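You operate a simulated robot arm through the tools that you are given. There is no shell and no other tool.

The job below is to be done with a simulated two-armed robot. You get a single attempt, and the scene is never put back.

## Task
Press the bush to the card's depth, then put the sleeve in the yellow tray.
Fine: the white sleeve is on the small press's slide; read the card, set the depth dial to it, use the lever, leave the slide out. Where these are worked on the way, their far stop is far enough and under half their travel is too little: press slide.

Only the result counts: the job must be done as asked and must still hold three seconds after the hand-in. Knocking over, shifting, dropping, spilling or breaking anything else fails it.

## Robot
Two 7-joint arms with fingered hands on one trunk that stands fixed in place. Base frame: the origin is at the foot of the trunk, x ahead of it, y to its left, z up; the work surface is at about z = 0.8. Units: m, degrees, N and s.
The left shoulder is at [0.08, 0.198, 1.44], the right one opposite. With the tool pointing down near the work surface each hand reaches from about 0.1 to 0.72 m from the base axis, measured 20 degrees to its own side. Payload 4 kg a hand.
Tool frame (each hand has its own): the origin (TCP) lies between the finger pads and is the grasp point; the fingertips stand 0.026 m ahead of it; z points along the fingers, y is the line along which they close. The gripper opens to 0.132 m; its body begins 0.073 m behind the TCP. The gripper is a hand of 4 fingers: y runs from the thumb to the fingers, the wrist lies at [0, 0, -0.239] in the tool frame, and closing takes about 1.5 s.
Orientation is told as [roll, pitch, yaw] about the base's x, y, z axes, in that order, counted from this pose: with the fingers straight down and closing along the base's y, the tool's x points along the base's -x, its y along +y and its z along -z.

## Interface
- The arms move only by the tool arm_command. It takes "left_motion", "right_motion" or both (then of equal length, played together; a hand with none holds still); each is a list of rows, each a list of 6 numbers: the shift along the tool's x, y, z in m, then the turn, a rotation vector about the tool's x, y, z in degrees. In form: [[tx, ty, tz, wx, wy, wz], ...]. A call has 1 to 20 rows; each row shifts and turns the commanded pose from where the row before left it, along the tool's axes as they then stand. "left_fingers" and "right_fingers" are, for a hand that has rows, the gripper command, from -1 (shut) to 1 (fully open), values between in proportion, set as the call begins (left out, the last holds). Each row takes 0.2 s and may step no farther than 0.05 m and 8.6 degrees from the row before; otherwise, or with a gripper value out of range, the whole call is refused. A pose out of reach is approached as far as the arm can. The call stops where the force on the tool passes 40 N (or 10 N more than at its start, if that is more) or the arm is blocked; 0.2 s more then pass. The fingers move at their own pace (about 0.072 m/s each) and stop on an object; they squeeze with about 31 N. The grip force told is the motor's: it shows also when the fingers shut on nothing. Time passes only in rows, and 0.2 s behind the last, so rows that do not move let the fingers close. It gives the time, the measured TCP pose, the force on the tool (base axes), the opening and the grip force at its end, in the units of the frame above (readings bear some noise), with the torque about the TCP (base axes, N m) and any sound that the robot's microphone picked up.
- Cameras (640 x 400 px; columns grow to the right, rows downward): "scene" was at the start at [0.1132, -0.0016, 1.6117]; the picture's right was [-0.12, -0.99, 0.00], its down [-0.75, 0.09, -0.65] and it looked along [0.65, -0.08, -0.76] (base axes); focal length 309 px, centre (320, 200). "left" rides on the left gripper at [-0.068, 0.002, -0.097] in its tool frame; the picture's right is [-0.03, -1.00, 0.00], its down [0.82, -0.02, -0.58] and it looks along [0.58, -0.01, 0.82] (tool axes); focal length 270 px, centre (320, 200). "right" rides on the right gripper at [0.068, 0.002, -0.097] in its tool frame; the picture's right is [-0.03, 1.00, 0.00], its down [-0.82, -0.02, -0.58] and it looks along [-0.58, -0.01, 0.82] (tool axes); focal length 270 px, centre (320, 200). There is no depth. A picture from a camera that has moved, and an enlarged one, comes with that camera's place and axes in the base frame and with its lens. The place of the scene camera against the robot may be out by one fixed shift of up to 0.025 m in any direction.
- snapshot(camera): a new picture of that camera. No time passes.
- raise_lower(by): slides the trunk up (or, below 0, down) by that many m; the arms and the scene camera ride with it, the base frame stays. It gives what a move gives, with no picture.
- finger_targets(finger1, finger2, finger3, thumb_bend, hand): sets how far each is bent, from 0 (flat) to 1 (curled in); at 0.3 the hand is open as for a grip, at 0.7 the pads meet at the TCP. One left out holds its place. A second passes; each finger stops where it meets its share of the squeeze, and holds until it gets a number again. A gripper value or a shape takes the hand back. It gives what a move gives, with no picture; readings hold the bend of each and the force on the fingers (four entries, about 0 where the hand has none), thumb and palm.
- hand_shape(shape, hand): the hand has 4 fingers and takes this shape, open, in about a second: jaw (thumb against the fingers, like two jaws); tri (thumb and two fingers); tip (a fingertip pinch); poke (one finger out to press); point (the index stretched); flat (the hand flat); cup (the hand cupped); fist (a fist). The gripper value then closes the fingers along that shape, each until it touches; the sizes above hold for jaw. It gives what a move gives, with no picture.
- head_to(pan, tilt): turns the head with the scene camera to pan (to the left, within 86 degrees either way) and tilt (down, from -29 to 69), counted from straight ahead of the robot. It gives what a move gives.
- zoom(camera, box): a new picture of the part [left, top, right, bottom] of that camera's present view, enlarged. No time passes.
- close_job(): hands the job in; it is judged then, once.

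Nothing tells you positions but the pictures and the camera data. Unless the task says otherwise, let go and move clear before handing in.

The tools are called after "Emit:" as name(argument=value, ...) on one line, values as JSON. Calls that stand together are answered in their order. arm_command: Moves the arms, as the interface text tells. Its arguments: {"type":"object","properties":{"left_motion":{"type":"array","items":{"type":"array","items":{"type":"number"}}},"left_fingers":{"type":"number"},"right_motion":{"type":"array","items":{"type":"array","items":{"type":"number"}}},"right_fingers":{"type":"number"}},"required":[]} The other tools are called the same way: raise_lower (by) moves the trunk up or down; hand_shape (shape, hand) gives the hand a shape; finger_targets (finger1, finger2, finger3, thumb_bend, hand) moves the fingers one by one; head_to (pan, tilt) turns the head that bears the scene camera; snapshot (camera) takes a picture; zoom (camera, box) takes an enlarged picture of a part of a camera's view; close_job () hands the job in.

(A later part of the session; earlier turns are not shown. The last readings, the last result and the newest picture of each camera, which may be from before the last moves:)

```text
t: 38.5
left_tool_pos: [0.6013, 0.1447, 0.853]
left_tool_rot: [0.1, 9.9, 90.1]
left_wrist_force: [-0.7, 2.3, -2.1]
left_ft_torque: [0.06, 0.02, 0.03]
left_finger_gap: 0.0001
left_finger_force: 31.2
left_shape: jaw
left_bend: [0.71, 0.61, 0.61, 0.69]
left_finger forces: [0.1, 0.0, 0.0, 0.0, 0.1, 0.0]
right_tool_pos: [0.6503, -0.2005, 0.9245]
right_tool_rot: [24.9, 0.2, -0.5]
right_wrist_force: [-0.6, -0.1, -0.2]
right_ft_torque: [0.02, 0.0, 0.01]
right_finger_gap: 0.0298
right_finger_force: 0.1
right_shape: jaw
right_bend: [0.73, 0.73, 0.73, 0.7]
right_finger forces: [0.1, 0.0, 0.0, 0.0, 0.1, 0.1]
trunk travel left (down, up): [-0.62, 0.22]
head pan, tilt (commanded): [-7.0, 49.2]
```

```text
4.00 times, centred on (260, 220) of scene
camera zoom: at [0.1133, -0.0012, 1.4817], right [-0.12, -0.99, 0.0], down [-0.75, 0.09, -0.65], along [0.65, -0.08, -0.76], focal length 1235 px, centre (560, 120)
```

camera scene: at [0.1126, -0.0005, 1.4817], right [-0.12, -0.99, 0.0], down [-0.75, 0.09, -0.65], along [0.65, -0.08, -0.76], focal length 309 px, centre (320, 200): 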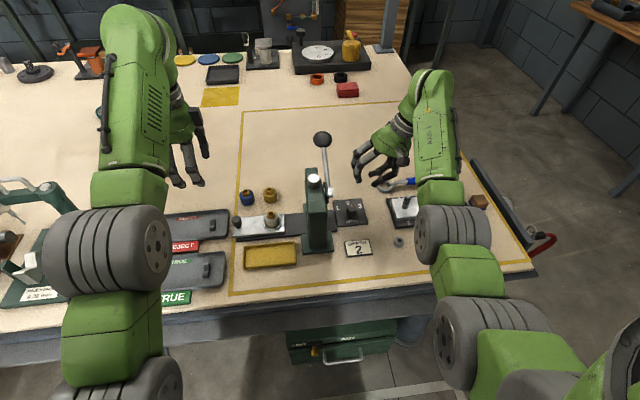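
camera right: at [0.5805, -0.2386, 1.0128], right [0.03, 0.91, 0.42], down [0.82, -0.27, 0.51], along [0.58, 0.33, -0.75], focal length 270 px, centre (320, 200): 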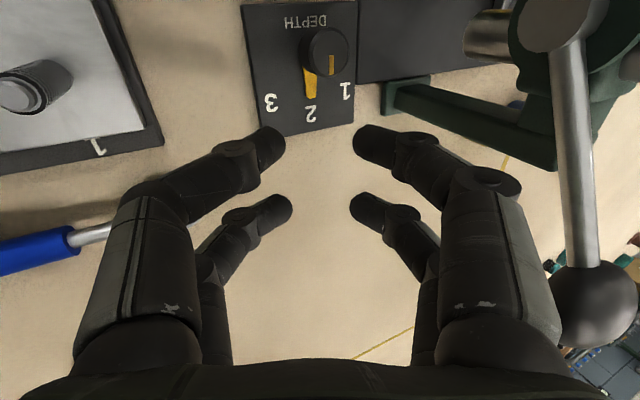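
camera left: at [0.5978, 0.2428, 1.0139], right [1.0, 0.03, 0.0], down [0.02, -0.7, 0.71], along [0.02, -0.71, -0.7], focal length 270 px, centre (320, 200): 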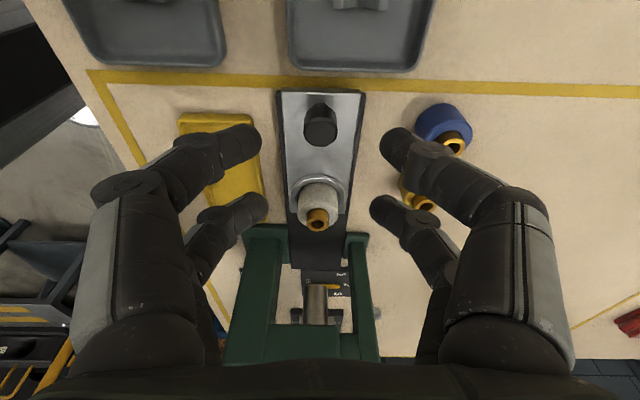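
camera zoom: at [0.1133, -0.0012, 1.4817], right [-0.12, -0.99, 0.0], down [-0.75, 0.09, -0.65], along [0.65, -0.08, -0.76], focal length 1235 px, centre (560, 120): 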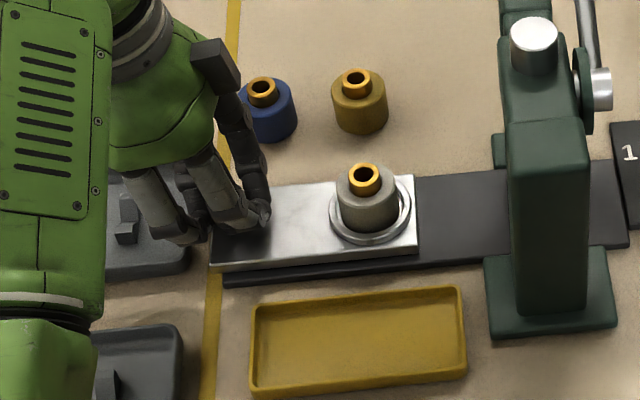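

The knob is caged. I'll push the slide in (-y), first half of the way, then check.

Emit:
arm_command(left_motion=[[0.0148, 0, 0.0026, 0, 0, 0], [0.0148, 0, 0.0026, 0, 0, 0], [0.0148, 0, 0.0026, 0, 0, 0], [0.0148, 0, 0.0026, 0, 0, 0], [0, 0, 0, 0, 0, 0]])

Emit:
snapshot(camera="left")

Emit:
zoom(camera="scene", box=[200, 150, 360, 270])

```text
t: 39.7
left_tool_pos: [0.6024, 0.0834, 0.8543]
left_tool_rot: [0.0, 9.9, 90.0]
left_wrist_force: [-1.4, -0.2, -1.6]
left_ft_torque: [-0.01, 0.03, 0.01]
left_finger_gap: 0.0
left_finger_force: 31.3
left_shape: jaw
left_bend: [0.71, 0.61, 0.61, 0.69]
left_finger forces: [0.0, 0.0, 0.0, 0.1, 0.0, 0.0]
right_tool_pos: [0.651, -0.2, 0.9252]
right_tool_rot: [25.1, 0.2, -0.5]
right_wrist_force: [-0.8, 0.3, 1.1]
right_ft_torque: [-0.05, 0.01, -0.01]
right_finger_gap: 0.0302
right_finger_force: 0.0
right_shape: jaw
right_bend: [0.73, 0.73, 0.73, 0.7]
right_finger forces: [0.1, 0.0, 0.1, 0.0, 0.0, 0.0]
trunk travel left (down, up): [-0.62, 0.22]
head pan, tilt (commanded): [-7.0, 49.2]
```

```text
taken
camera left: at [0.6004, 0.1677, 0.9366], right [1.0, 0.03, 0.0], down [0.02, -0.7, 0.71], along [0.02, -0.71, -0.7], focal length 270 px, centre (320, 200)
```

left: 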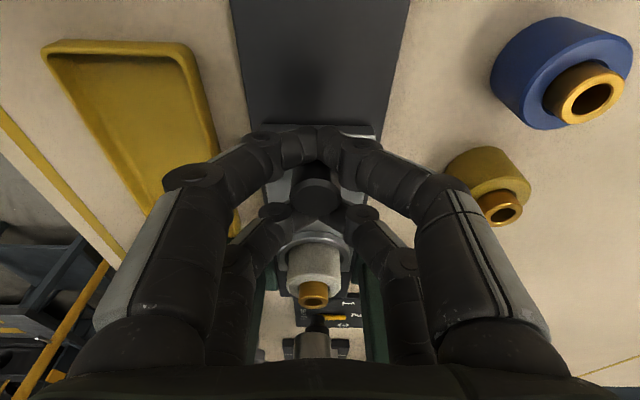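

```text
3.33 times, centred on (280, 210) of scene
camera zoom: at [0.113, -0.0015, 1.4817], right [-0.12, -0.99, 0.0], down [-0.75, 0.09, -0.65], along [0.65, -0.08, -0.76], focal length 1029 px, centre (453, 167)
```

zoom: 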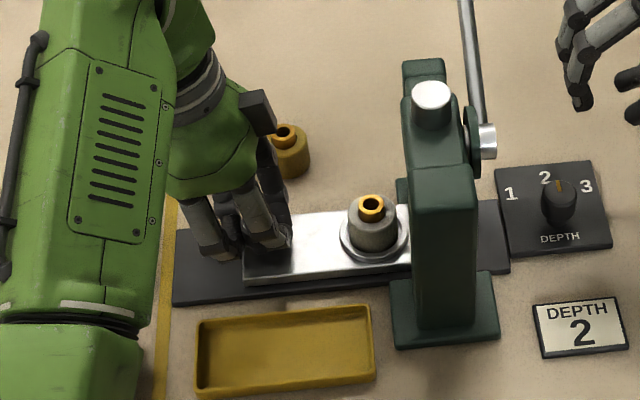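

The slide moves freely and everything's clear of the loose bushes. I'll continue to the far stop.

Emit:
arm_command(left_motion=[[0.0098, 0, 0.0017, 0, 0, 0], [0.0098, 0, 0.0017, 0, 0, 0], [0.0079, 0, 0.0014, 0, 0, 0], [0, 0, 0, 0, 0, 0]])

Emit:
snapshot(camera="left")

Emit:
zoom(camera="scene", box=[200, 150, 360, 270])

```text
t: 40.7
left_tool_pos: [0.6029, 0.0556, 0.8535]
left_tool_rot: [-0.1, 9.8, 90.1]
left_wrist_force: [-2.3, 0.7, 0.0]
left_ft_torque: [0.02, 0.05, 0.0]
left_finger_gap: 0.0
left_finger_force: 31.2
left_shape: jaw
left_bend: [0.71, 0.61, 0.61, 0.69]
left_finger forces: [0.0, 0.1, 0.0, 0.1, 0.1, 0.0]
right_tool_pos: [0.649, -0.2014, 0.9245]
right_tool_rot: [25.0, 0.1, -0.5]
right_wrist_force: [-0.7, -0.4, -0.1]
right_ft_torque: [-0.04, 0.0, 0.0]
right_finger_gap: 0.0302
right_finger_force: 0.2
right_shape: jaw
right_bend: [0.73, 0.73, 0.73, 0.7]
right_finger forces: [0.1, 0.0, 0.0, 0.0, 0.0, 0.0]
trunk travel left (down, up): [-0.62, 0.22]
head pan, tilt (commanded): [-7.0, 49.2]
```

```text
taken
camera left: at [0.6009, 0.1397, 0.9362], right [1.0, 0.03, 0.0], down [0.02, -0.7, 0.71], along [0.02, -0.71, -0.7], focal length 270 px, centre (320, 200)
```

left: 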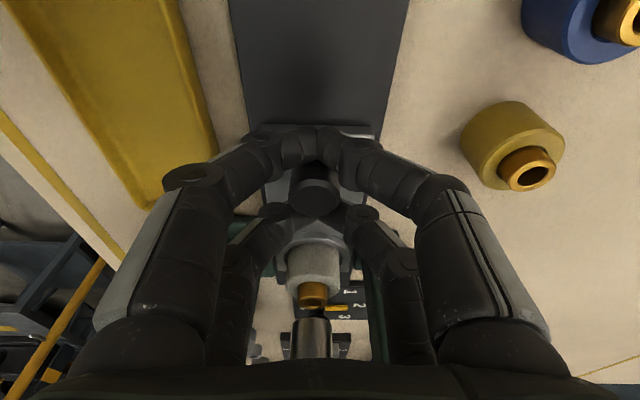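

```text
3.33 times, centred on (280, 210) of scene
camera zoom: at [0.1126, -0.0016, 1.4817], right [-0.12, -0.99, 0.0], down [-0.75, 0.09, -0.65], along [0.65, -0.08, -0.76], focal length 1029 px, centre (453, 167)
```

zoom: 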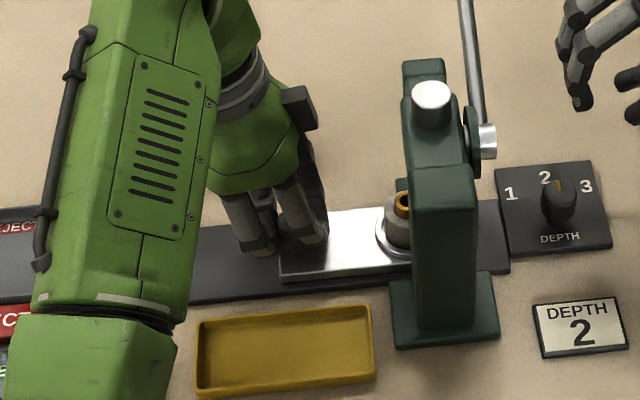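

Still free. I'll keep going in smaller steps until the stop.

Emit:
arm_command(left_motion=[[0.0059, 0, 0.001, 0, 0, 0], [0.0059, 0, 0.001, 0, 0, 0], [0.0059, 0, 0.001, 0, 0, 0], [0, 0, 0, 0, 0, 0]])

Emit:
snapshot(camera="left")

Emit:
zoom(camera="scene", box=[200, 150, 360, 270])

```text
t: 41.7
left_tool_pos: [0.6019, 0.0374, 0.8537]
left_tool_rot: [0.0, 10.0, 90.1]
left_wrist_force: [-0.3, -1.3, -0.8]
left_ft_torque: [-0.02, 0.0, 0.03]
left_finger_gap: 0.0
left_finger_force: 29.7
left_shape: jaw
left_bend: [0.71, 0.61, 0.61, 0.69]
left_finger forces: [0.0, 0.1, 0.0, 0.0, 0.0, 0.0]
right_tool_pos: [0.6497, -0.2009, 0.9249]
right_tool_rot: [25.1, 0.3, -0.4]
right_wrist_force: [0.1, 0.1, -0.1]
right_ft_torque: [0.02, 0.01, 0.02]
right_finger_gap: 0.03
right_finger_force: 0.0
right_shape: jaw
right_bend: [0.73, 0.73, 0.73, 0.7]
right_finger forces: [0.1, 0.0, 0.0, 0.0, 0.0, 0.0]
trunk travel left (down, up): [-0.62, 0.22]
head pan, tilt (commanded): [-7.0, 49.2]
```

```text
taken
camera left: at [0.6007, 0.1213, 0.9362], right [1.0, 0.03, 0.0], down [0.02, -0.7, 0.71], along [0.02, -0.71, -0.7], focal length 270 px, centre (320, 200)
```

left: 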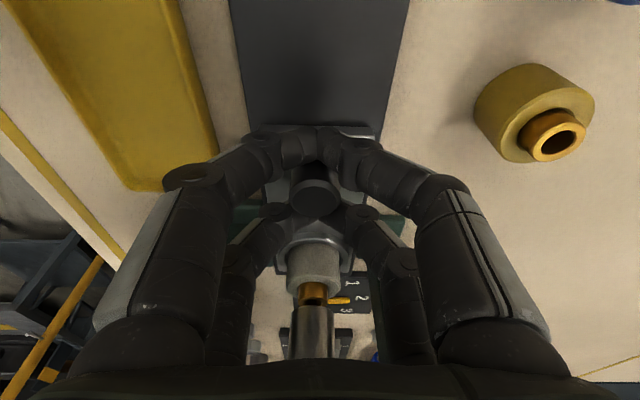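

```text
3.33 times, centred on (280, 210) of scene
camera zoom: at [0.1128, -0.0019, 1.4817], right [-0.12, -0.99, 0.0], down [-0.75, 0.09, -0.65], along [0.65, -0.08, -0.76], focal length 1029 px, centre (453, 167)
```

zoom: 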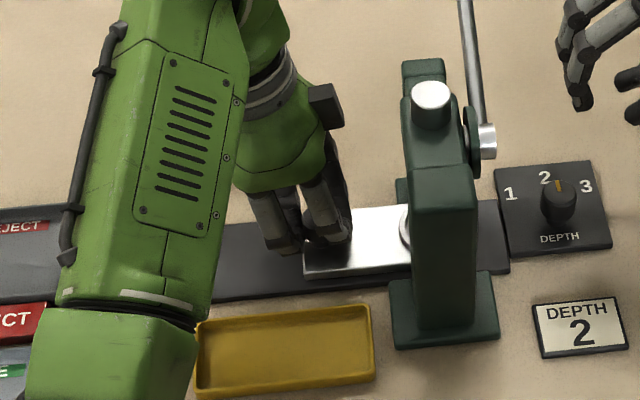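

Getting close to the ram. I'll continue in small steps watching for the stop.

Emit:
arm_command(left_motion=[[0.0039, 0, 0.0007, 0, 0, 0], [0.0039, 0, 0.0007, 0, 0, 0], [0.0039, 0, 0.0007, 0, 0, 0], [0, 0, 0, 0, 0, 0]])

Emit:
zoom(camera="left", box=[220, 160, 420, 380])

Emit:
zoom(camera="scene", box=[200, 150, 360, 270])

```text
t: 42.7
left_tool_pos: [0.6039, 0.0336, 0.8533]
left_tool_rot: [-0.2, 9.8, 90.3]
left_wrist_force: [-4.7, 38.6, 0.6]
left_ft_torque: [0.73, 0.1, -0.11]
left_finger_gap: 0.0
left_finger_force: 31.3
left_shape: jaw
left_bend: [0.71, 0.61, 0.61, 0.71]
left_finger forces: [58.0, 0.1, 0.1, 0.0, 0.1, 0.0]
right_tool_pos: [0.6499, -0.1971, 0.9255]
right_tool_rot: [24.8, 0.1, -0.5]
right_wrist_force: [0.8, 0.6, -0.4]
right_ft_torque: [0.02, 0.04, 0.04]
right_finger_gap: 0.0298
right_finger_force: 0.0
right_shape: jaw
right_bend: [0.73, 0.73, 0.73, 0.7]
right_finger forces: [0.0, 0.1, 0.0, 0.0, 0.1, 0.1]
trunk travel left (down, up): [-0.62, 0.22]
head pan, tilt (commanded): [-7.0, 49.2]
```

```text
1.82 times, centred on (320, 270) of left
camera zoom: at [0.6007, 0.1171, 0.9354], right [1.0, 0.03, 0.0], down [0.02, -0.71, 0.71], along [0.02, -0.71, -0.71], focal length 491 px, centre (320, 73)
```

zoom: 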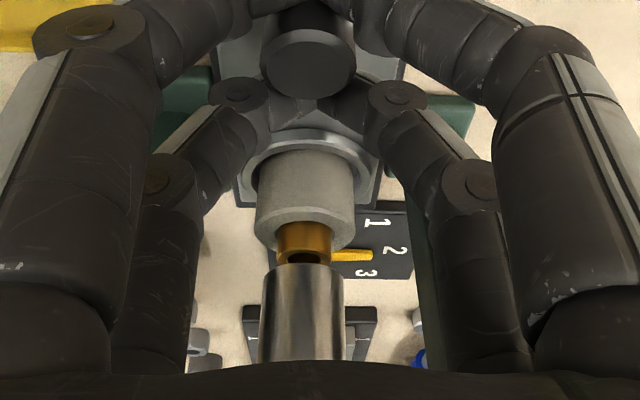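

```text
3.33 times, centred on (280, 210) of scene
camera zoom: at [0.1124, 0.0065, 1.4818], right [-0.12, -0.99, 0.01], down [-0.75, 0.09, -0.65], along [0.65, -0.08, -0.76], focal length 1029 px, centre (453, 167)
```

zoom: 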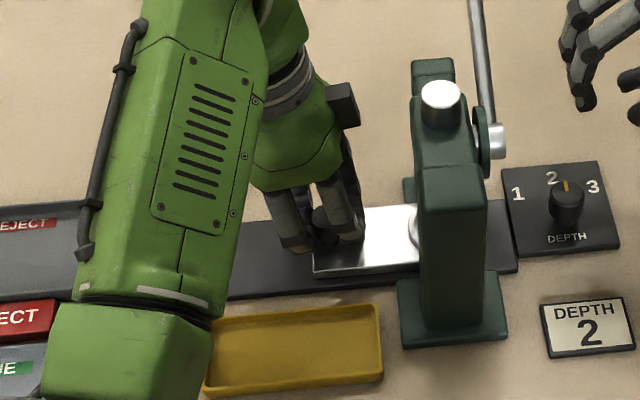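

The slide hit its far stop (39 N) with the bush under the ram. I'll ease the left hand's push and look closely at the lever to decide how to work it.

Emit:
arm_command(left_motion=[[-0.0059, 0, -0.001, 0, 0, 0], [0, 0, 0, 0, 0, 0]])

Emit:
zoom(camera="scene", box=[280, 120, 380, 260])

Emit:
snapshot(camera="right")

Emit:
zoom(camera="right", box=[400, 0, 640, 360])

```text
t: 43.3
left_tool_pos: [0.6031, 0.0332, 0.8536]
left_tool_rot: [0.0, 10.1, 90.0]
left_wrist_force: [0.9, 20.5, -1.6]
left_ft_torque: [0.38, -0.02, -0.06]
left_finger_gap: 0.0001
left_finger_force: 30.9
left_shape: jaw
left_bend: [0.71, 0.61, 0.61, 0.69]
left_finger forces: [0.0, 0.1, 0.0, 0.0, 0.0, 0.0]
right_tool_pos: [0.6506, -0.1982, 0.9252]
right_tool_rot: [24.8, 0.2, -0.5]
right_wrist_force: [-1.0, -0.2, 0.7]
right_ft_torque: [-0.02, 0.02, -0.01]
right_finger_gap: 0.03
right_finger_force: 0.0
right_shape: jaw
right_bend: [0.73, 0.73, 0.73, 0.7]
right_finger forces: [0.1, 0.1, 0.0, 0.0, 0.0, 0.1]
trunk travel left (down, up): [-0.62, 0.22]
head pan, tilt (commanded): [-7.0, 49.2]
```

```text
2.86 times, centred on (330, 190) of scene
camera zoom: at [0.1133, 0.0028, 1.4817], right [-0.12, -0.99, 0.0], down [-0.75, 0.09, -0.65], along [0.65, -0.08, -0.76], focal length 882 px, centre (291, 229)
```

zoom: 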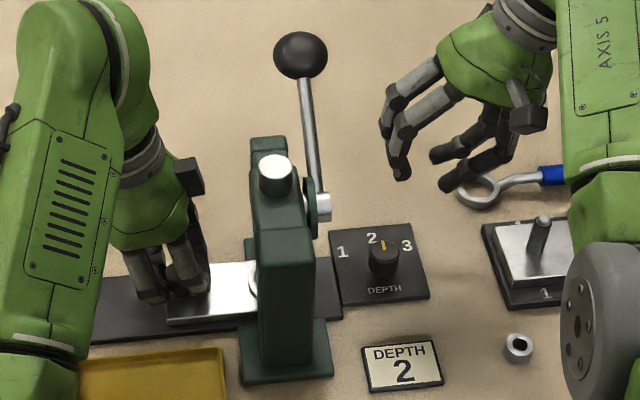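

```text
taken
camera right: at [0.5804, -0.2359, 1.0136], right [0.03, 0.91, 0.42], down [0.82, -0.27, 0.51], along [0.58, 0.32, -0.75], focal length 270 px, centre (320, 200)
```

right: 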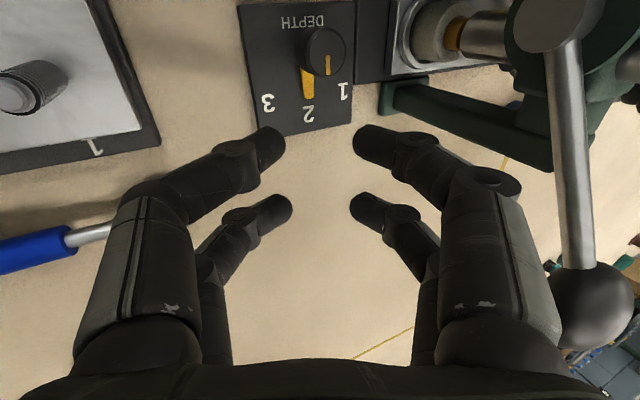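

```text
1.11 times, centred on (520, 180) of right
camera zoom: at [0.5804, -0.2359, 1.0136], right [0.03, 0.91, 0.42], down [0.82, -0.27, 0.51], along [0.58, 0.32, -0.75], focal length 300 px, centre (98, 222)
```

zoom: 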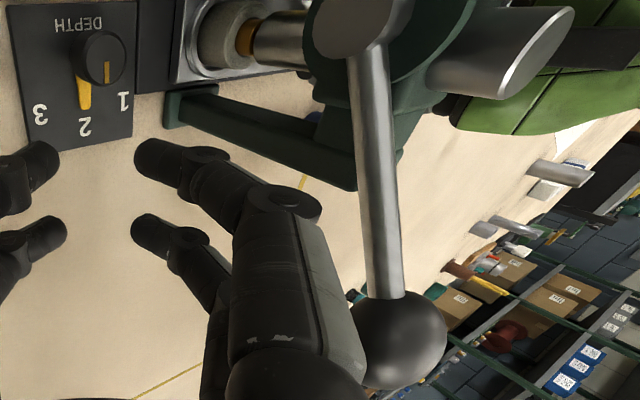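

The ram is right over the bush. I'll take the lever ball (about (0.701, -0.094, 0.997), hub about (0.585, -0.09, 0.915)) with the right hand pointing forward and 60 degrees up from vertical. First I rise and reorient well clear of the press.

Emit:
arm_command(right_motion=[[0, 0.0185, -0.0397, 0, 0, 0], [0, 0.0185, -0.0397, 0, 0, 0], [0, 0.0185, -0.0397, 0, 0, 0], [0, 0.0185, -0.0397, 0, 0, 0], [0, 0, 0, 8.33, 0, 0], [0, 0, 0, 8.33, 0, 0], [0, 0, 0, 8.33, 0, 0], [0.035, 0, 0, 0, 0, 0], [0.035, 0, 0, 0, 0, 0], [0, 0, 0, 0, -8.57, 0], [0, 0, 0, 0, -8.57, 0], [0, 0, 0, 0, -8.57, 0], [0, 0, 0, 0, -8.57, 0], [0, 0, 0, 0, -8.57, 0], [0, 0, 0, 0, -8.57, 0], [0, 0, 0, 0, -8.57, 0], [0, 0, 0, 0, 0, 0]], right_fingers=0.2)

Emit:
snapshot(camera="right")

Emit:
snapshot(camera="scene")

```text
t: 46.9
left_tool_pos: [0.602, 0.0347, 0.8536]
left_tool_rot: [0.0, 10.0, 90.0]
left_wrist_force: [-0.2, 17.5, -0.4]
left_ft_torque: [0.31, -0.01, -0.07]
left_finger_gap: 0.0
left_finger_force: 31.1
left_shape: jaw
left_bend: [0.71, 0.61, 0.61, 0.71]
left_finger forces: [0.1, 0.0, 0.1, 0.0, 0.1, 0.0]
right_tool_pos: [0.6156, -0.1981, 1.0642]
right_tool_rot: [-0.2, -59.8, -0.3]
right_wrist_force: [-0.4, 0.5, 0.7]
right_ft_torque: [0.05, -0.02, -0.01]
right_finger_gap: 0.0789
right_finger_force: 0.1
right_shape: jaw
right_bend: [0.71, 0.71, 0.71, 0.7]
right_finger forces: [0.1, 0.0, 0.0, 0.1, 0.1, 0.0]
right hand out of reach, approached as far as the arm can: row 8, 9
trunk travel left (down, up): [-0.62, 0.22]
head pan, tilt (commanded): [-7.0, 49.2]
```

```text
taken
camera right: at [0.4967, -0.1941, 1.0529], right [0.02, 1.0, 0.02], down [-0.09, -0.02, 1.0], along [1.0, -0.02, 0.09], focal length 270 px, centre (320, 200)
```

right: 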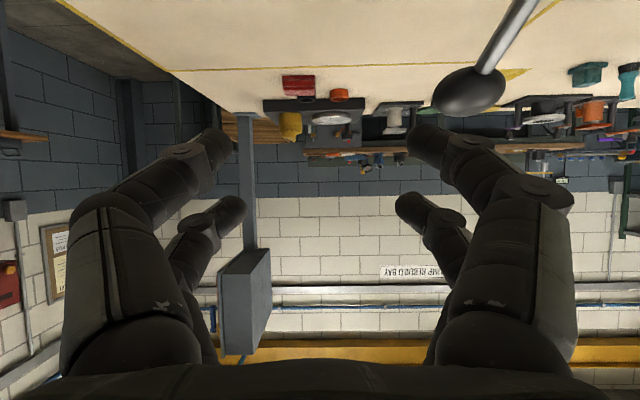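

```text
taken
camera scene: at [0.1136, 0.0019, 1.4817], right [-0.12, -0.99, 0.0], down [-0.75, 0.09, -0.65], along [0.65, -0.08, -0.76], focal length 309 px, centre (320, 200)
```

scene: 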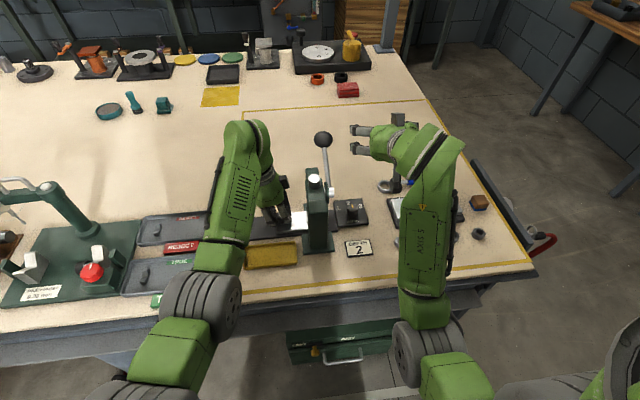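

The camera mount under the hand would come too near the press cap at this angle, so I'll reduce to 30 degrees and move to a point above and behind the ball.

Emit:
arm_command(right_motion=[[0, 0, 0, 0, 7.5, 0], [0, 0, 0, 0, 7.5, 0], [0, 0, 0, 0, 7.5, 0], [0, 0, 0, 0, 7.5, 0], [-0.0403, 0, -0.009, 0, 0, 0], [0, 0.035, 0, 0, 0, 0], [0, 0.035, 0, 0, 0, 0], [0, 0.034, 0, 0, 0, 0], [0, 0, 0, 0, 0, 0]])

Emit:
snapshot(camera="right")

Emit:
snapshot(camera="scene")

```text
t: 48.9
left_tool_pos: [0.6021, 0.0343, 0.8528]
left_tool_rot: [0.0, 10.0, 90.2]
left_wrist_force: [-0.3, 18.3, -1.2]
left_ft_torque: [0.35, 0.01, -0.04]
left_finger_gap: 0.0001
left_finger_force: 30.2
left_shape: jaw
left_bend: [0.71, 0.61, 0.61, 0.71]
left_finger forces: [0.0, 0.0, 0.0, 0.1, 0.0, 0.0]
right_tool_pos: [0.6465, -0.0939, 1.0929]
right_tool_rot: [-0.2, -29.8, -0.4]
right_wrist_force: [1.0, 0.3, 0.1]
right_ft_torque: [0.02, -0.02, 0.0]
right_finger_gap: 0.0787
right_finger_force: 0.1
right_shape: jaw
right_bend: [0.71, 0.71, 0.71, 0.7]
right_finger forces: [0.1, 0.1, 0.0, 0.1, 0.0, 0.0]
trunk travel left (down, up): [-0.62, 0.22]
head pan, tilt (commanded): [-7.0, 49.2]
```

```text
taken
camera right: at [0.5387, -0.0901, 1.1421], right [0.03, 1.0, 0.01], down [0.42, -0.02, 0.91], along [0.91, -0.02, -0.42], focal length 270 px, centre (320, 200)
```

right: 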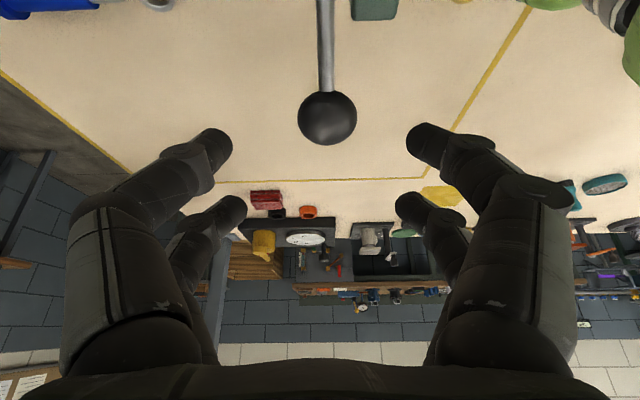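

```text
taken
camera scene: at [0.1133, 0.0011, 1.4817], right [-0.12, -0.99, 0.0], down [-0.75, 0.09, -0.65], along [0.65, -0.08, -0.76], focal length 309 px, centre (320, 200)
```

scene: 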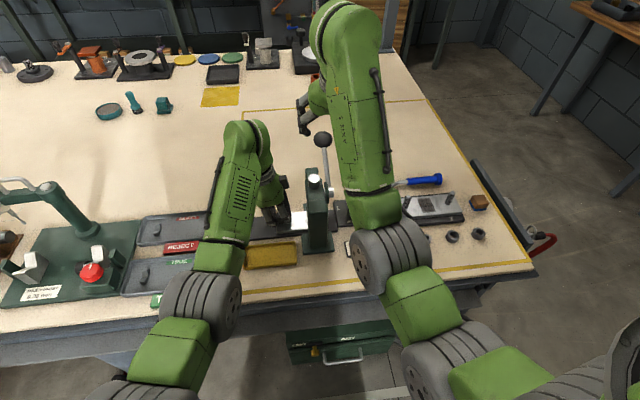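

The ball shows at about (0.701, -0.089, 0.997), well centred between the jaws. I'll advance onto it.

Emit:
arm_command(right_motion=[[0, 0.002, 0.03, 0, 0, 0], [0, 0.002, 0.03, 0, 0, 0], [0, 0, 0.03, 0, 0, 0], [0, 0, 0.03, 0, 0, 0], [0, 0, 0, 0, 0, 0]])

Emit:
snapshot(camera="right")

Emit:
zoom(camera="scene", box=[250, 100, 400, 260])

```text
t: 50.1
left_tool_pos: [0.6017, 0.0338, 0.8522]
left_tool_rot: [-0.1, 10.0, 90.0]
left_wrist_force: [0.0, 16.3, -1.0]
left_ft_torque: [0.29, -0.03, -0.03]
left_finger_gap: 0.0
left_finger_force: 30.6
left_shape: jaw
left_bend: [0.71, 0.61, 0.61, 0.69]
left_finger forces: [0.1, 0.0, 0.0, 0.1, 0.0, 0.0]
right_tool_pos: [0.7076, -0.0899, 0.9879]
right_tool_rot: [-0.1, -29.8, -0.5]
right_wrist_force: [-0.3, -0.3, 0.1]
right_ft_torque: [0.02, 0.0, 0.02]
right_finger_gap: 0.0786
right_finger_force: 0.0
right_shape: jaw
right_bend: [0.71, 0.71, 0.71, 0.7]
right_finger forces: [0.1, 0.0, 0.1, 0.0, 0.0, 0.1]
trunk travel left (down, up): [-0.62, 0.22]
head pan, tilt (commanded): [-7.0, 49.2]
```

```text
taken
camera right: at [0.5982, -0.0856, 1.0377], right [0.03, 1.0, 0.01], down [0.42, -0.02, 0.91], along [0.91, -0.02, -0.42], focal length 270 px, centre (320, 200)
```

right: 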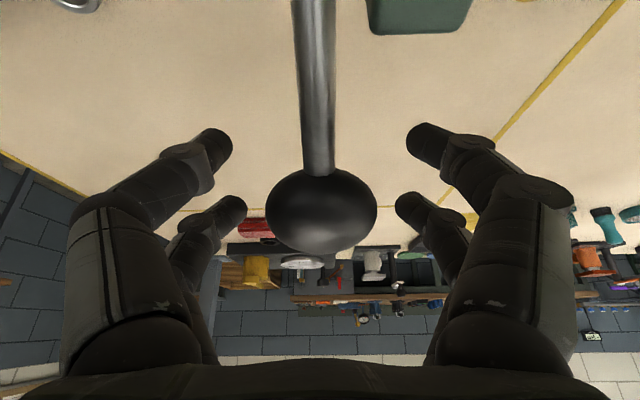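

```text
2.50 times, centred on (325, 180) of scene
camera zoom: at [0.1131, 0.0017, 1.4817], right [-0.12, -0.99, 0.0], down [-0.75, 0.09, -0.65], along [0.65, -0.08, -0.76], focal length 772 px, centre (308, 250)
```

zoom: 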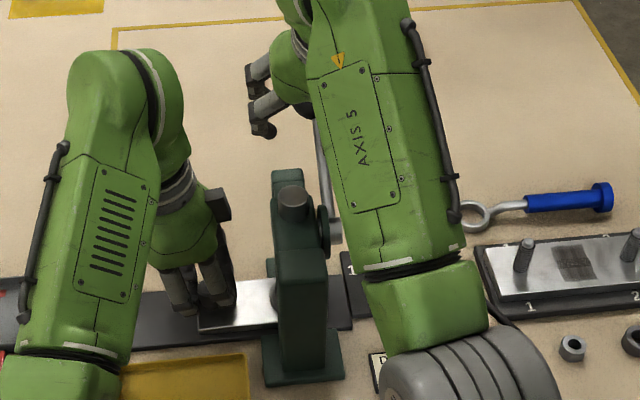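

The ball is centred just inside the jaws. I'll close on it.

Emit:
arm_command(right_motion=[[0, 0, 0, 0, 0, 0], [0, 0, 0, 0, 0, 0], [0, 0, 0, 0, 0, 0], [0, 0, 0, 0, 0, 0], [0, 0, 0, 0, 0, 0], [0, 0, 0, 0, 0, 0]], right_fingers=-1)

Emit:
snapshot(camera="right")

```text
t: 51.5
left_tool_pos: [0.6032, 0.034, 0.8528]
left_tool_rot: [0.0, 10.1, 90.1]
left_wrist_force: [-3.6, 17.6, 1.1]
left_ft_torque: [0.31, 0.11, -0.05]
left_finger_gap: 0.0001
left_finger_force: 31.4
left_shape: jaw
left_bend: [0.71, 0.61, 0.61, 0.71]
left_finger forces: [0.0, 0.0, 0.1, 0.1, 0.0, 0.0]
right_tool_pos: [0.7088, -0.0888, 0.9878]
right_tool_rot: [-0.3, -29.8, -0.4]
right_wrist_force: [6.2, -0.2, -2.2]
right_ft_torque: [0.0, 0.08, 0.04]
right_finger_gap: 0.0
right_finger_force: 30.7
right_shape: jaw
right_bend: [0.64, 0.72, 0.72, 0.7]
right_finger forces: [0.1, 8.3, 8.2, 0.0, 1.2, 0.0]
trunk travel left (down, up): [-0.62, 0.22]
head pan, tilt (commanded): [-7.0, 49.2]
```

```text
taken
camera right: at [0.599, -0.0857, 1.0372], right [0.03, 1.0, 0.01], down [0.42, -0.02, 0.91], along [0.91, -0.02, -0.42], focal length 270 px, centre (320, 200)
```

right: 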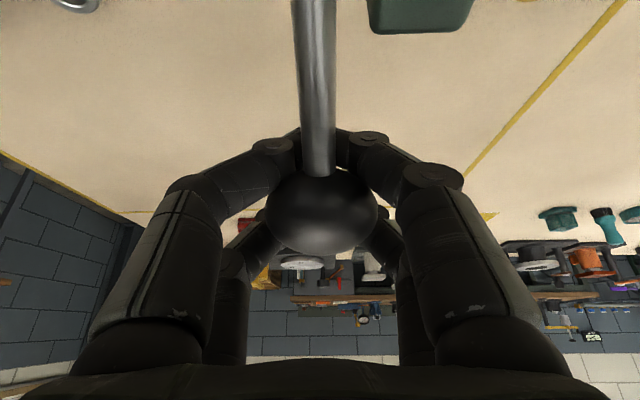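

The ball is caged. I'll test with a small pull up and toward the robot to find the lever's working direction.

Emit:
arm_command(right_motion=[[0.0008, 0, -0.0099, 0, 0, 0], [0.0008, 0, -0.0099, 0, 0, 0], [0, 0, 0, 0, 0, 0]])

Emit:
snapshot(camera="right")

```text
t: 52.0
left_tool_pos: [0.608, 0.034, 0.849]
left_tool_rot: [0.5, 10.1, 90.2]
left_wrist_force: [-5.6, 9.5, 3.6]
left_ft_torque: [0.26, 0.13, -0.05]
left_finger_gap: 0.0
left_finger_force: 31.1
left_shape: jaw
left_bend: [0.71, 0.61, 0.61, 0.71]
left_finger forces: [0.1, 0.0, 0.1, 0.0, 0.0, 0.0]
right_tool_pos: [0.7053, -0.0912, 0.9899]
right_tool_rot: [-0.6, -28.9, -0.1]
right_wrist_force: [43.2, 7.7, -14.8]
right_ft_torque: [-0.02, 0.37, 0.01]
right_finger_gap: 0.0
right_finger_force: 31.3
right_shape: jaw
right_bend: [0.64, 0.72, 0.72, 0.7]
right_finger forces: [0.1, 41.1, 35.4, 0.0, 0.2, 0.1]
trunk travel left (down, up): [-0.62, 0.22]
head pan, tilt (commanded): [-7.0, 49.2]
stopped in row 2 (right hand): the force on the tool passed its limit at 48 N (the readings are from after the stop); the commanded pose is now the measured one
```

```text
taken
camera right: at [0.598, -0.0871, 1.0404], right [0.03, 1.0, 0.0], down [0.44, -0.02, 0.9], along [0.9, -0.02, -0.44], focal length 270 px, centre (320, 200)
```

right: 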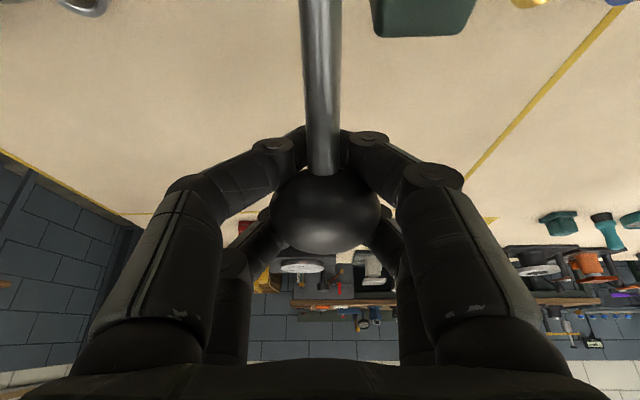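

That direction is blocked at once, so I'll test the other way: down on the far side.

Emit:
arm_command(right_motion=[[-0.0008, 0, 0.0099, 0, 0, 0], [-0.0008, 0, 0.0099, 0, 0, 0], [0, 0, 0, 0, 0, 0]])

Emit:
snapshot(camera="right")

```text
t: 52.8
left_tool_pos: [0.604, 0.0345, 0.8519]
left_tool_rot: [0.2, 10.0, 90.2]
left_wrist_force: [4.7, 13.4, -12.7]
left_ft_torque: [0.1, -0.16, -0.08]
left_finger_gap: 0.0001
left_finger_force: 30.8
left_shape: jaw
left_bend: [0.71, 0.61, 0.61, 0.69]
left_finger forces: [0.0, 0.0, 0.0, 0.1, 0.0, 0.0]
right_tool_pos: [0.7111, -0.0902, 0.9799]
right_tool_rot: [-0.4, -29.3, -0.2]
right_wrist_force: [7.5, 2.1, 4.8]
right_ft_torque: [0.04, -0.01, 0.04]
right_finger_gap: 0.0
right_finger_force: 30.8
right_shape: jaw
right_bend: [0.64, 0.72, 0.72, 0.7]
right_finger forces: [0.1, 10.1, 7.0, 0.0, 0.0, 0.0]
trunk travel left (down, up): [-0.62, 0.22]
head pan, tilt (commanded): [-7.0, 49.2]
```

```text
taken
camera right: at [0.6028, -0.0863, 1.0297], right [0.03, 1.0, 0.01], down [0.43, -0.02, 0.9], along [0.9, -0.02, -0.43], focal length 270 px, centre (320, 200)
```

right: 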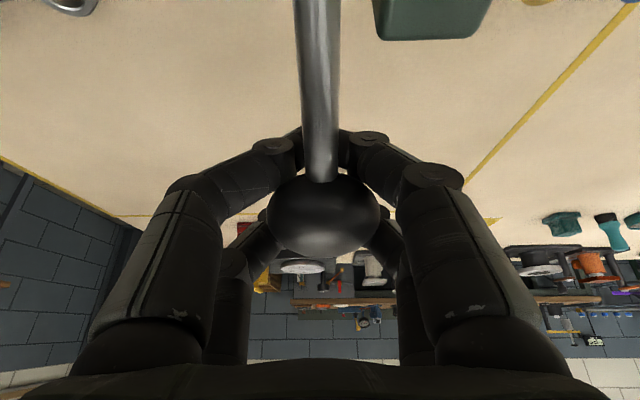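

The lever moves that way with little force, so the working stroke is down on the far side. I'll follow the arc downward, gradually bringing the hand upright.

Emit:
arm_command(right_motion=[[0.001, 0, 0.0127, 0, 2.6, 0], [0.0005, 0, 0.0127, 0, 2.7, 0], [0.0022, 0, 0.0123, 0, 2.5, 0], [0.0016, 0, 0.0124, 0, 2.5, 0], [0, 0, 0, 0, 0, 0]])

Emit:
snapshot(camera="right")

Emit:
zoom(camera="scene", box=[250, 100, 400, 260])

```text
t: 54.0
left_tool_pos: [0.6031, 0.0332, 0.8515]
left_tool_rot: [0.2, 10.1, 90.2]
left_wrist_force: [3.7, 16.9, -15.8]
left_ft_torque: [0.15, -0.13, -0.1]
left_finger_gap: 0.0
left_finger_force: 31.0
left_shape: jaw
left_bend: [0.7, 0.61, 0.61, 0.69]
left_finger forces: [0.0, 0.1, 0.0, 0.0, 0.0, 0.0]
right_tool_pos: [0.7271, -0.0904, 0.932]
right_tool_rot: [-0.3, -18.8, -0.4]
right_wrist_force: [-1.0, 1.0, 1.7]
right_ft_torque: [-0.01, -0.07, -0.01]
right_finger_gap: 0.0002
right_finger_force: 31.6
right_shape: jaw
right_bend: [0.64, 0.72, 0.72, 0.7]
right_finger forces: [0.0, 0.0, 0.0, 0.1, 0.0, 1.3]
trunk travel left (down, up): [-0.62, 0.22]
head pan, tilt (commanded): [-7.0, 49.2]
```

```text
taken
camera right: at [0.6302, -0.0867, 0.9994], right [0.03, 1.0, 0.0], down [0.58, -0.02, 0.81], along [0.81, -0.02, -0.58], focal length 270 px, centre (320, 200)
```

right: 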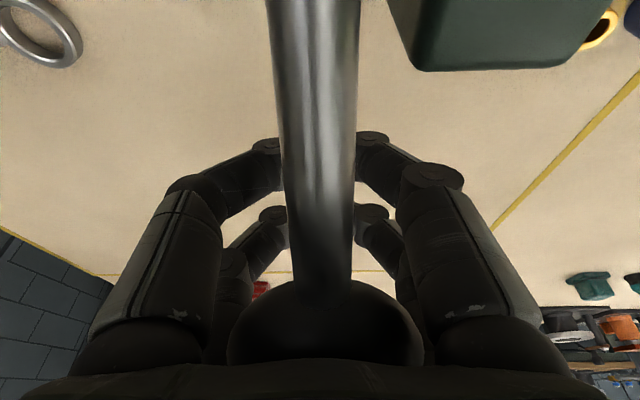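

```text
2.50 times, centred on (325, 180) of scene
camera zoom: at [0.116, 0.002, 1.4814], right [-0.12, -0.99, 0.0], down [-0.75, 0.09, -0.65], along [0.65, -0.08, -0.76], focal length 772 px, centre (308, 250)
```

zoom: 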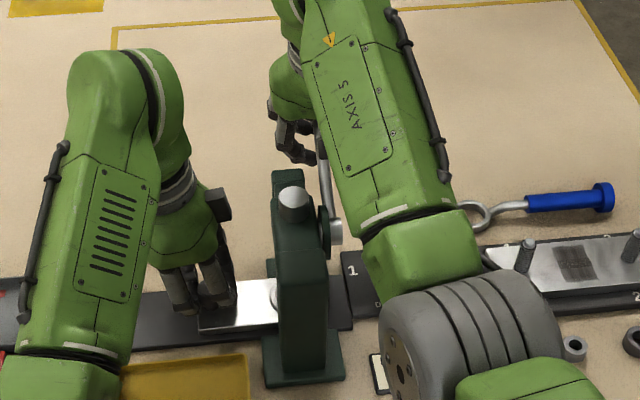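

The hand slid down past the ball, which is now near the palm and has barely moved. I'll press on with the palm to see whether the lever really goes down.

Emit:
arm_command(right_motion=[[-0.0024, 0, 0.0097, 0, 0, 0], [-0.0024, 0, 0.0097, 0, 0, 0], [0, 0, 0, 0, 0, 0]])

Emit:
snapshot(camera="right")

```text
t: 54.8
left_tool_pos: [0.6038, 0.0337, 0.8531]
left_tool_rot: [0.1, 10.1, 90.1]
left_wrist_force: [4.1, 17.7, -17.0]
left_ft_torque: [0.1, -0.15, -0.12]
left_finger_gap: 0.0001
left_finger_force: 31.4
left_shape: jaw
left_bend: [0.7, 0.61, 0.61, 0.69]
left_finger forces: [0.1, 0.1, 0.0, 0.1, 0.0, 0.1]
right_tool_pos: [0.7396, -0.0908, 0.9142]
right_tool_rot: [-0.3, -19.0, -0.4]
right_wrist_force: [-2.7, -0.4, 1.2]
right_ft_torque: [-0.04, -0.04, 0.01]
right_finger_gap: 0.0
right_finger_force: 30.8
right_shape: jaw
right_bend: [0.64, 0.72, 0.72, 0.7]
right_finger forces: [0.0, 0.0, 0.0, 0.0, 0.0, 1.9]
trunk travel left (down, up): [-0.62, 0.22]
head pan, tilt (commanded): [-7.0, 49.2]
```

```text
taken
camera right: at [0.6417, -0.0869, 0.983], right [0.03, 1.0, 0.0], down [0.58, -0.02, 0.81], along [0.81, -0.02, -0.58], focal length 270 px, centre (320, 200)
```

right: 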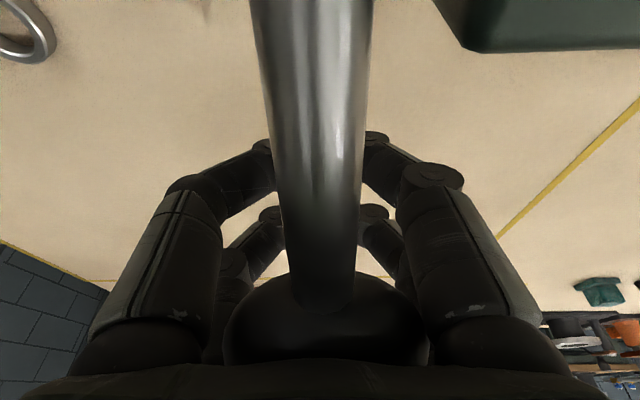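

The lever does go down with a light palm push (ball now about 25 degrees), but the fingers would reach the table before the end. I'll open, rise off the ball and make a fist to push it down from above.

Emit:
arm_command(right_motion=[[0, 0, 0, 0, 0, 0], [0, 0, 0, 0, 0, 0], [0, 0, 0, 0, 0, 0], [0, 0, 0, 0, 0, 0], [0, 0, -0.03, 0, 0, 0], [0, 0, -0.04, 0, 0, 0], [0, 0, -0.04, 0, 0, 0], [0, 0, -0.04, 0, 0, 0], [0, 0, -0.03, 0, 0, 0], [0, 0, 0, 0, 0, 0]], right_fingers=0.2)

Emit:
hand_shape(hand="right", shape="fist")

Emit:
snapshot(camera="right")

Emit:
zoom(camera="scene", box=[230, 70, 430, 250])

```text
t: 57.0
left_tool_pos: [0.6035, 0.0345, 0.8526]
left_tool_rot: [0.2, 10.1, 90.2]
left_wrist_force: [2.1, 17.8, -15.5]
left_ft_torque: [0.2, -0.11, -0.11]
left_finger_gap: 0.0002
left_finger_force: 31.1
left_shape: jaw
left_bend: [0.7, 0.61, 0.61, 0.69]
left_finger forces: [0.0, 0.1, 0.0, 0.0, 0.1, 0.0]
right_tool_pos: [0.6797, -0.0895, 1.0846]
right_tool_rot: [-0.3, -19.0, -0.3]
right_wrist_force: [0.1, 0.2, 1.5]
right_ft_torque: [0.0, -0.03, 0.03]
right_finger_gap: 0.0787
right_finger_force: 0.2
right_shape: jaw
right_bend: [0.71, 0.71, 0.71, 0.7]
right_finger forces: [0.1, 0.0, 0.1, 0.0, 0.0, 0.0]
trunk travel left (down, up): [-0.62, 0.22]
head pan, tilt (commanded): [-7.0, 49.2]
```

```text
t: 57.9
left_tool_pos: [0.6027, 0.0343, 0.8519]
left_tool_rot: [0.1, 10.1, 90.2]
left_wrist_force: [2.7, 18.0, -15.9]
left_ft_torque: [0.2, -0.13, -0.14]
left_finger_gap: 0.0001
left_finger_force: 30.8
left_shape: jaw
left_bend: [0.7, 0.61, 0.61, 0.69]
left_finger forces: [0.0, 0.1, 0.1, 0.0, 0.1, 0.1]
right_tool_pos: [0.6796, -0.0897, 1.0848]
right_tool_rot: [-0.4, -19.0, -0.3]
right_wrist_force: [-0.3, 0.2, 0.7]
right_ft_torque: [0.01, 0.0, 0.02]
right_finger_gap: 0.0
right_finger_force: 0.0
right_shape: fist
right_bend: [1.0, 1.0, 1.0, 0.53]
right_finger forces: [0.0, 0.1, 0.0, 0.0, 0.0, 0.0]
trunk travel left (down, up): [-0.62, 0.22]
head pan, tilt (commanded): [-7.0, 49.2]
```

```text
taken
camera right: at [0.5823, -0.0854, 1.1531], right [0.03, 1.0, 0.0], down [0.58, -0.02, 0.81], along [0.81, -0.02, -0.58], focal length 270 px, centre (320, 200)
```

right: 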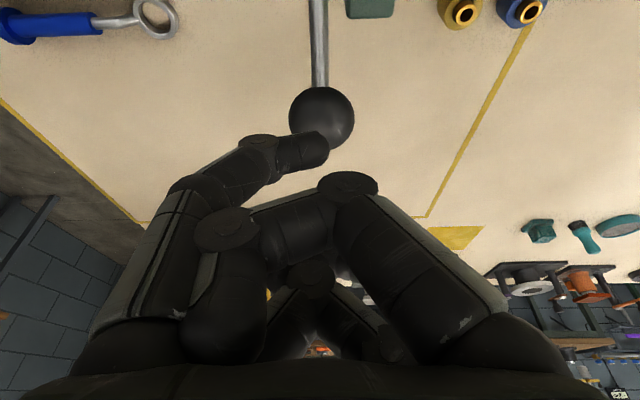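

```text
2.22 times, centred on (330, 160) of scene
camera zoom: at [0.1162, 0.0022, 1.4814], right [-0.12, -0.99, 0.0], down [-0.75, 0.09, -0.65], along [0.65, -0.08, -0.76], focal length 686 px, centre (298, 289)
```

zoom: 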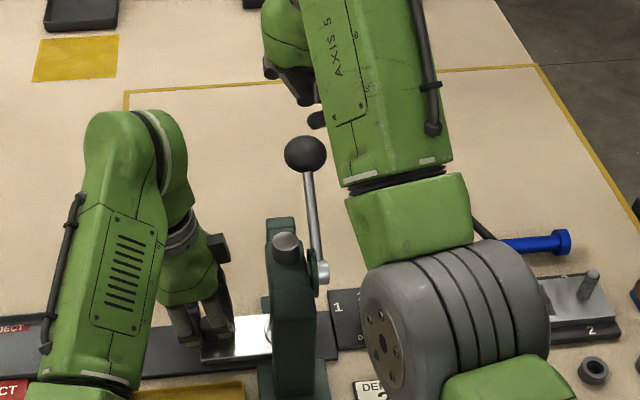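

The lever springs back up when released, and its ball is back at about (0.70, -0.088, 0.998). Closed straight fingertips will give more clearance than a fist, so I'll push the ball down with those.

Emit:
hand_shape(hand="right", shape="jaw")

Emit:
arm_command(right_motion=[[0, 0, 0, 0, 0, 0], [0, 0, 0, 0, 0, 0], [0, 0, 0, 0, 0, 0], [0, 0, 0, 0, 0, 0], [0, 0, 0, 0, 0, 0], [0, 0, 0, 0, 0, 0], [0, 0, 0, 0, 0, 0], [0, 0, 0, 0, 0, 0], [0.0044, 0.0008, 0.0195, 0, 0, 0], [0.0044, 0.0008, 0.0195, 0, 0, 0], [0, 0, 0, 0, 0, 0]], right_fingers=-1)

Emit:
snapshot(camera="right")

Emit:
zoom(camera="scene", box=[230, 70, 430, 250])

```text
t: 58.8
left_tool_pos: [0.6041, 0.0342, 0.8515]
left_tool_rot: [0.1, 10.1, 90.2]
left_wrist_force: [2.0, 17.4, -16.1]
left_ft_torque: [0.16, -0.11, -0.1]
left_finger_gap: 0.0
left_finger_force: 30.8
left_shape: jaw
left_bend: [0.7, 0.61, 0.61, 0.69]
left_finger forces: [0.1, 0.0, 0.0, 0.0, 0.1, 0.0]
right_tool_pos: [0.6799, -0.0899, 1.0851]
right_tool_rot: [-0.3, -18.9, -0.3]
right_wrist_force: [-0.1, 0.0, 0.1]
right_ft_torque: [-0.02, -0.02, 0.03]
right_finger_gap: 0.132
right_finger_force: 0.0
right_shape: jaw
right_bend: [0.3, 0.3, 0.3, 0.3]
right_finger forces: [0.0, 0.1, 0.1, 0.1, 0.0, 0.0]
trunk travel left (down, up): [-0.62, 0.22]
head pan, tilt (commanded): [-7.0, 49.2]
```

```text
t: 61.2
left_tool_pos: [0.604, 0.0342, 0.8521]
left_tool_rot: [0.1, 10.1, 90.2]
left_wrist_force: [2.1, 17.1, -15.3]
left_ft_torque: [0.13, -0.12, -0.09]
left_finger_gap: 0.0001
left_finger_force: 31.3
left_shape: jaw
left_bend: [0.7, 0.61, 0.61, 0.69]
left_finger forces: [0.0, 0.0, 0.0, 0.1, 0.0, 0.0]
right_tool_pos: [0.6832, -0.0886, 1.0454]
right_tool_rot: [-0.4, -18.9, -0.3]
right_wrist_force: [-0.1, -0.4, -0.1]
right_ft_torque: [0.01, -0.02, -0.01]
right_finger_gap: 0.0001
right_finger_force: 30.6
right_shape: jaw
right_bend: [0.62, 0.63, 0.63, 0.7]
right_finger forces: [0.0, 0.1, 0.0, 0.0, 0.0, 0.1]
trunk travel left (down, up): [-0.62, 0.22]
head pan, tilt (commanded): [-7.0, 49.2]
```

```text
taken
camera right: at [0.5864, -0.0837, 1.1134], right [0.03, 1.0, 0.0], down [0.58, -0.02, 0.81], along [0.81, -0.02, -0.58], focal length 270 px, centre (320, 200)
```

right: 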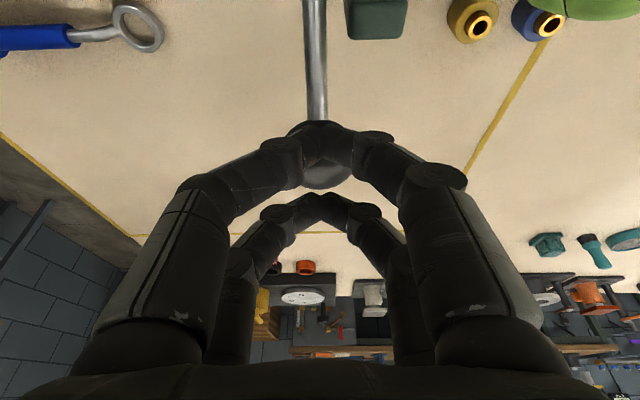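

```text
2.22 times, centred on (330, 160) of scene
camera zoom: at [0.1161, 0.0022, 1.4814], right [-0.12, -0.99, 0.0], down [-0.75, 0.09, -0.65], along [0.65, -0.08, -0.76], focal length 686 px, centre (298, 289)
```

zoom: 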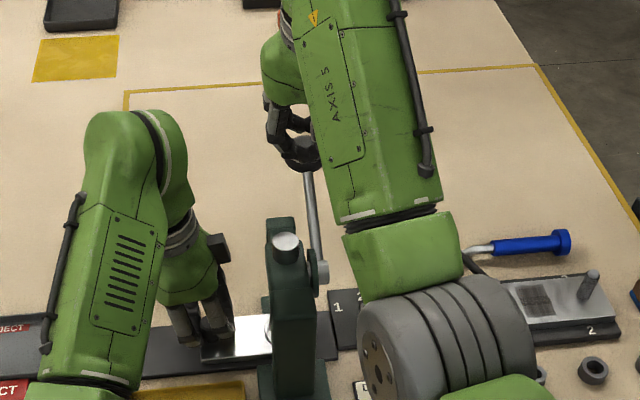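

The fingertips sit just over the ball on the tool axis. I'll push along the arc for the first 20 degrees and check.

Emit:
arm_command(right_motion=[[-0.0005, 0, 0.0121, 0, 0, 0], [-0.0041, 0, 0.0123, 0, 2.5, 0], [-0.0046, 0, 0.012, 0, 2.5, 0], [-0.0031, 0, 0.0124, 0, 2.5, 0], [-0.0037, 0, 0.0122, 0, 2.5, 0], [0, 0, 0, 0, 0, 0]])

Emit:
snapshot(camera="right")

Emit:
zoom(camera="scene", box=[230, 70, 430, 250])

```text
t: 62.6
left_tool_pos: [0.6024, 0.0333, 0.8545]
left_tool_rot: [0.0, 10.2, 90.3]
left_wrist_force: [1.1, 20.0, -9.5]
left_ft_torque: [0.28, -0.08, -0.09]
left_finger_gap: 0.0
left_finger_force: 31.2
left_shape: jaw
left_bend: [0.7, 0.61, 0.61, 0.69]
left_finger forces: [0.1, 0.0, 0.0, 0.0, 0.0, 0.0]
right_tool_pos: [0.7156, -0.0887, 0.9907]
right_tool_rot: [-0.4, -9.0, -0.3]
right_wrist_force: [-3.3, 0.5, 2.3]
right_ft_torque: [0.05, 0.11, 0.03]
right_finger_gap: 0.0
right_finger_force: 30.7
right_shape: jaw
right_bend: [0.63, 0.63, 0.63, 0.7]
right_finger forces: [0.0, 0.0, 0.0, 0.0, 0.0, 0.1]
trunk travel left (down, up): [-0.62, 0.22]
head pan, tilt (commanded): [-7.0, 49.2]
```

```text
taken
camera right: at [0.6319, -0.0842, 1.075], right [0.03, 1.0, 0.0], down [0.72, -0.02, 0.7], along [0.7, -0.02, -0.72], focal length 270 px, centre (320, 200)
```

right: 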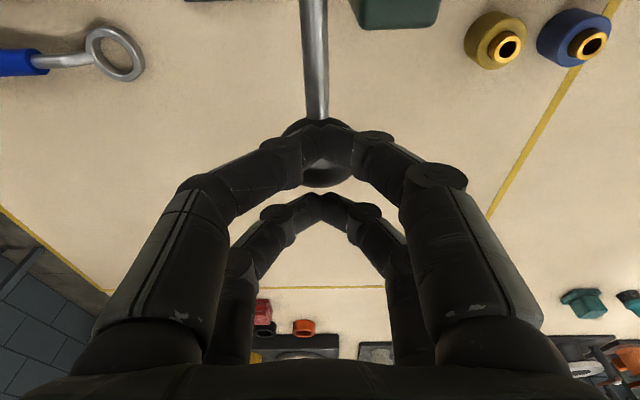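

```text
2.22 times, centred on (330, 160) of scene
camera zoom: at [0.1142, 0.0026, 1.4817], right [-0.12, -0.99, 0.0], down [-0.75, 0.09, -0.65], along [0.65, -0.08, -0.76], focal length 686 px, centre (298, 289)
```

zoom: 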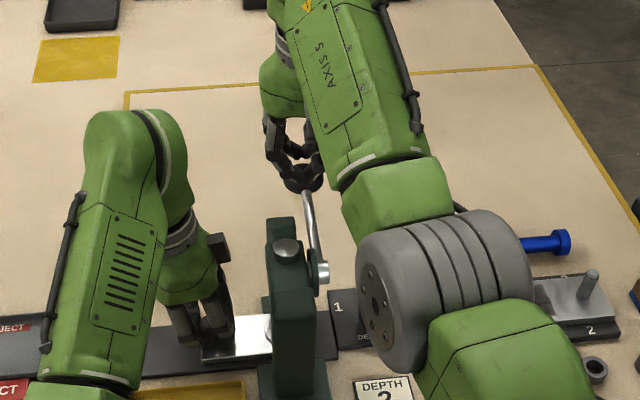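

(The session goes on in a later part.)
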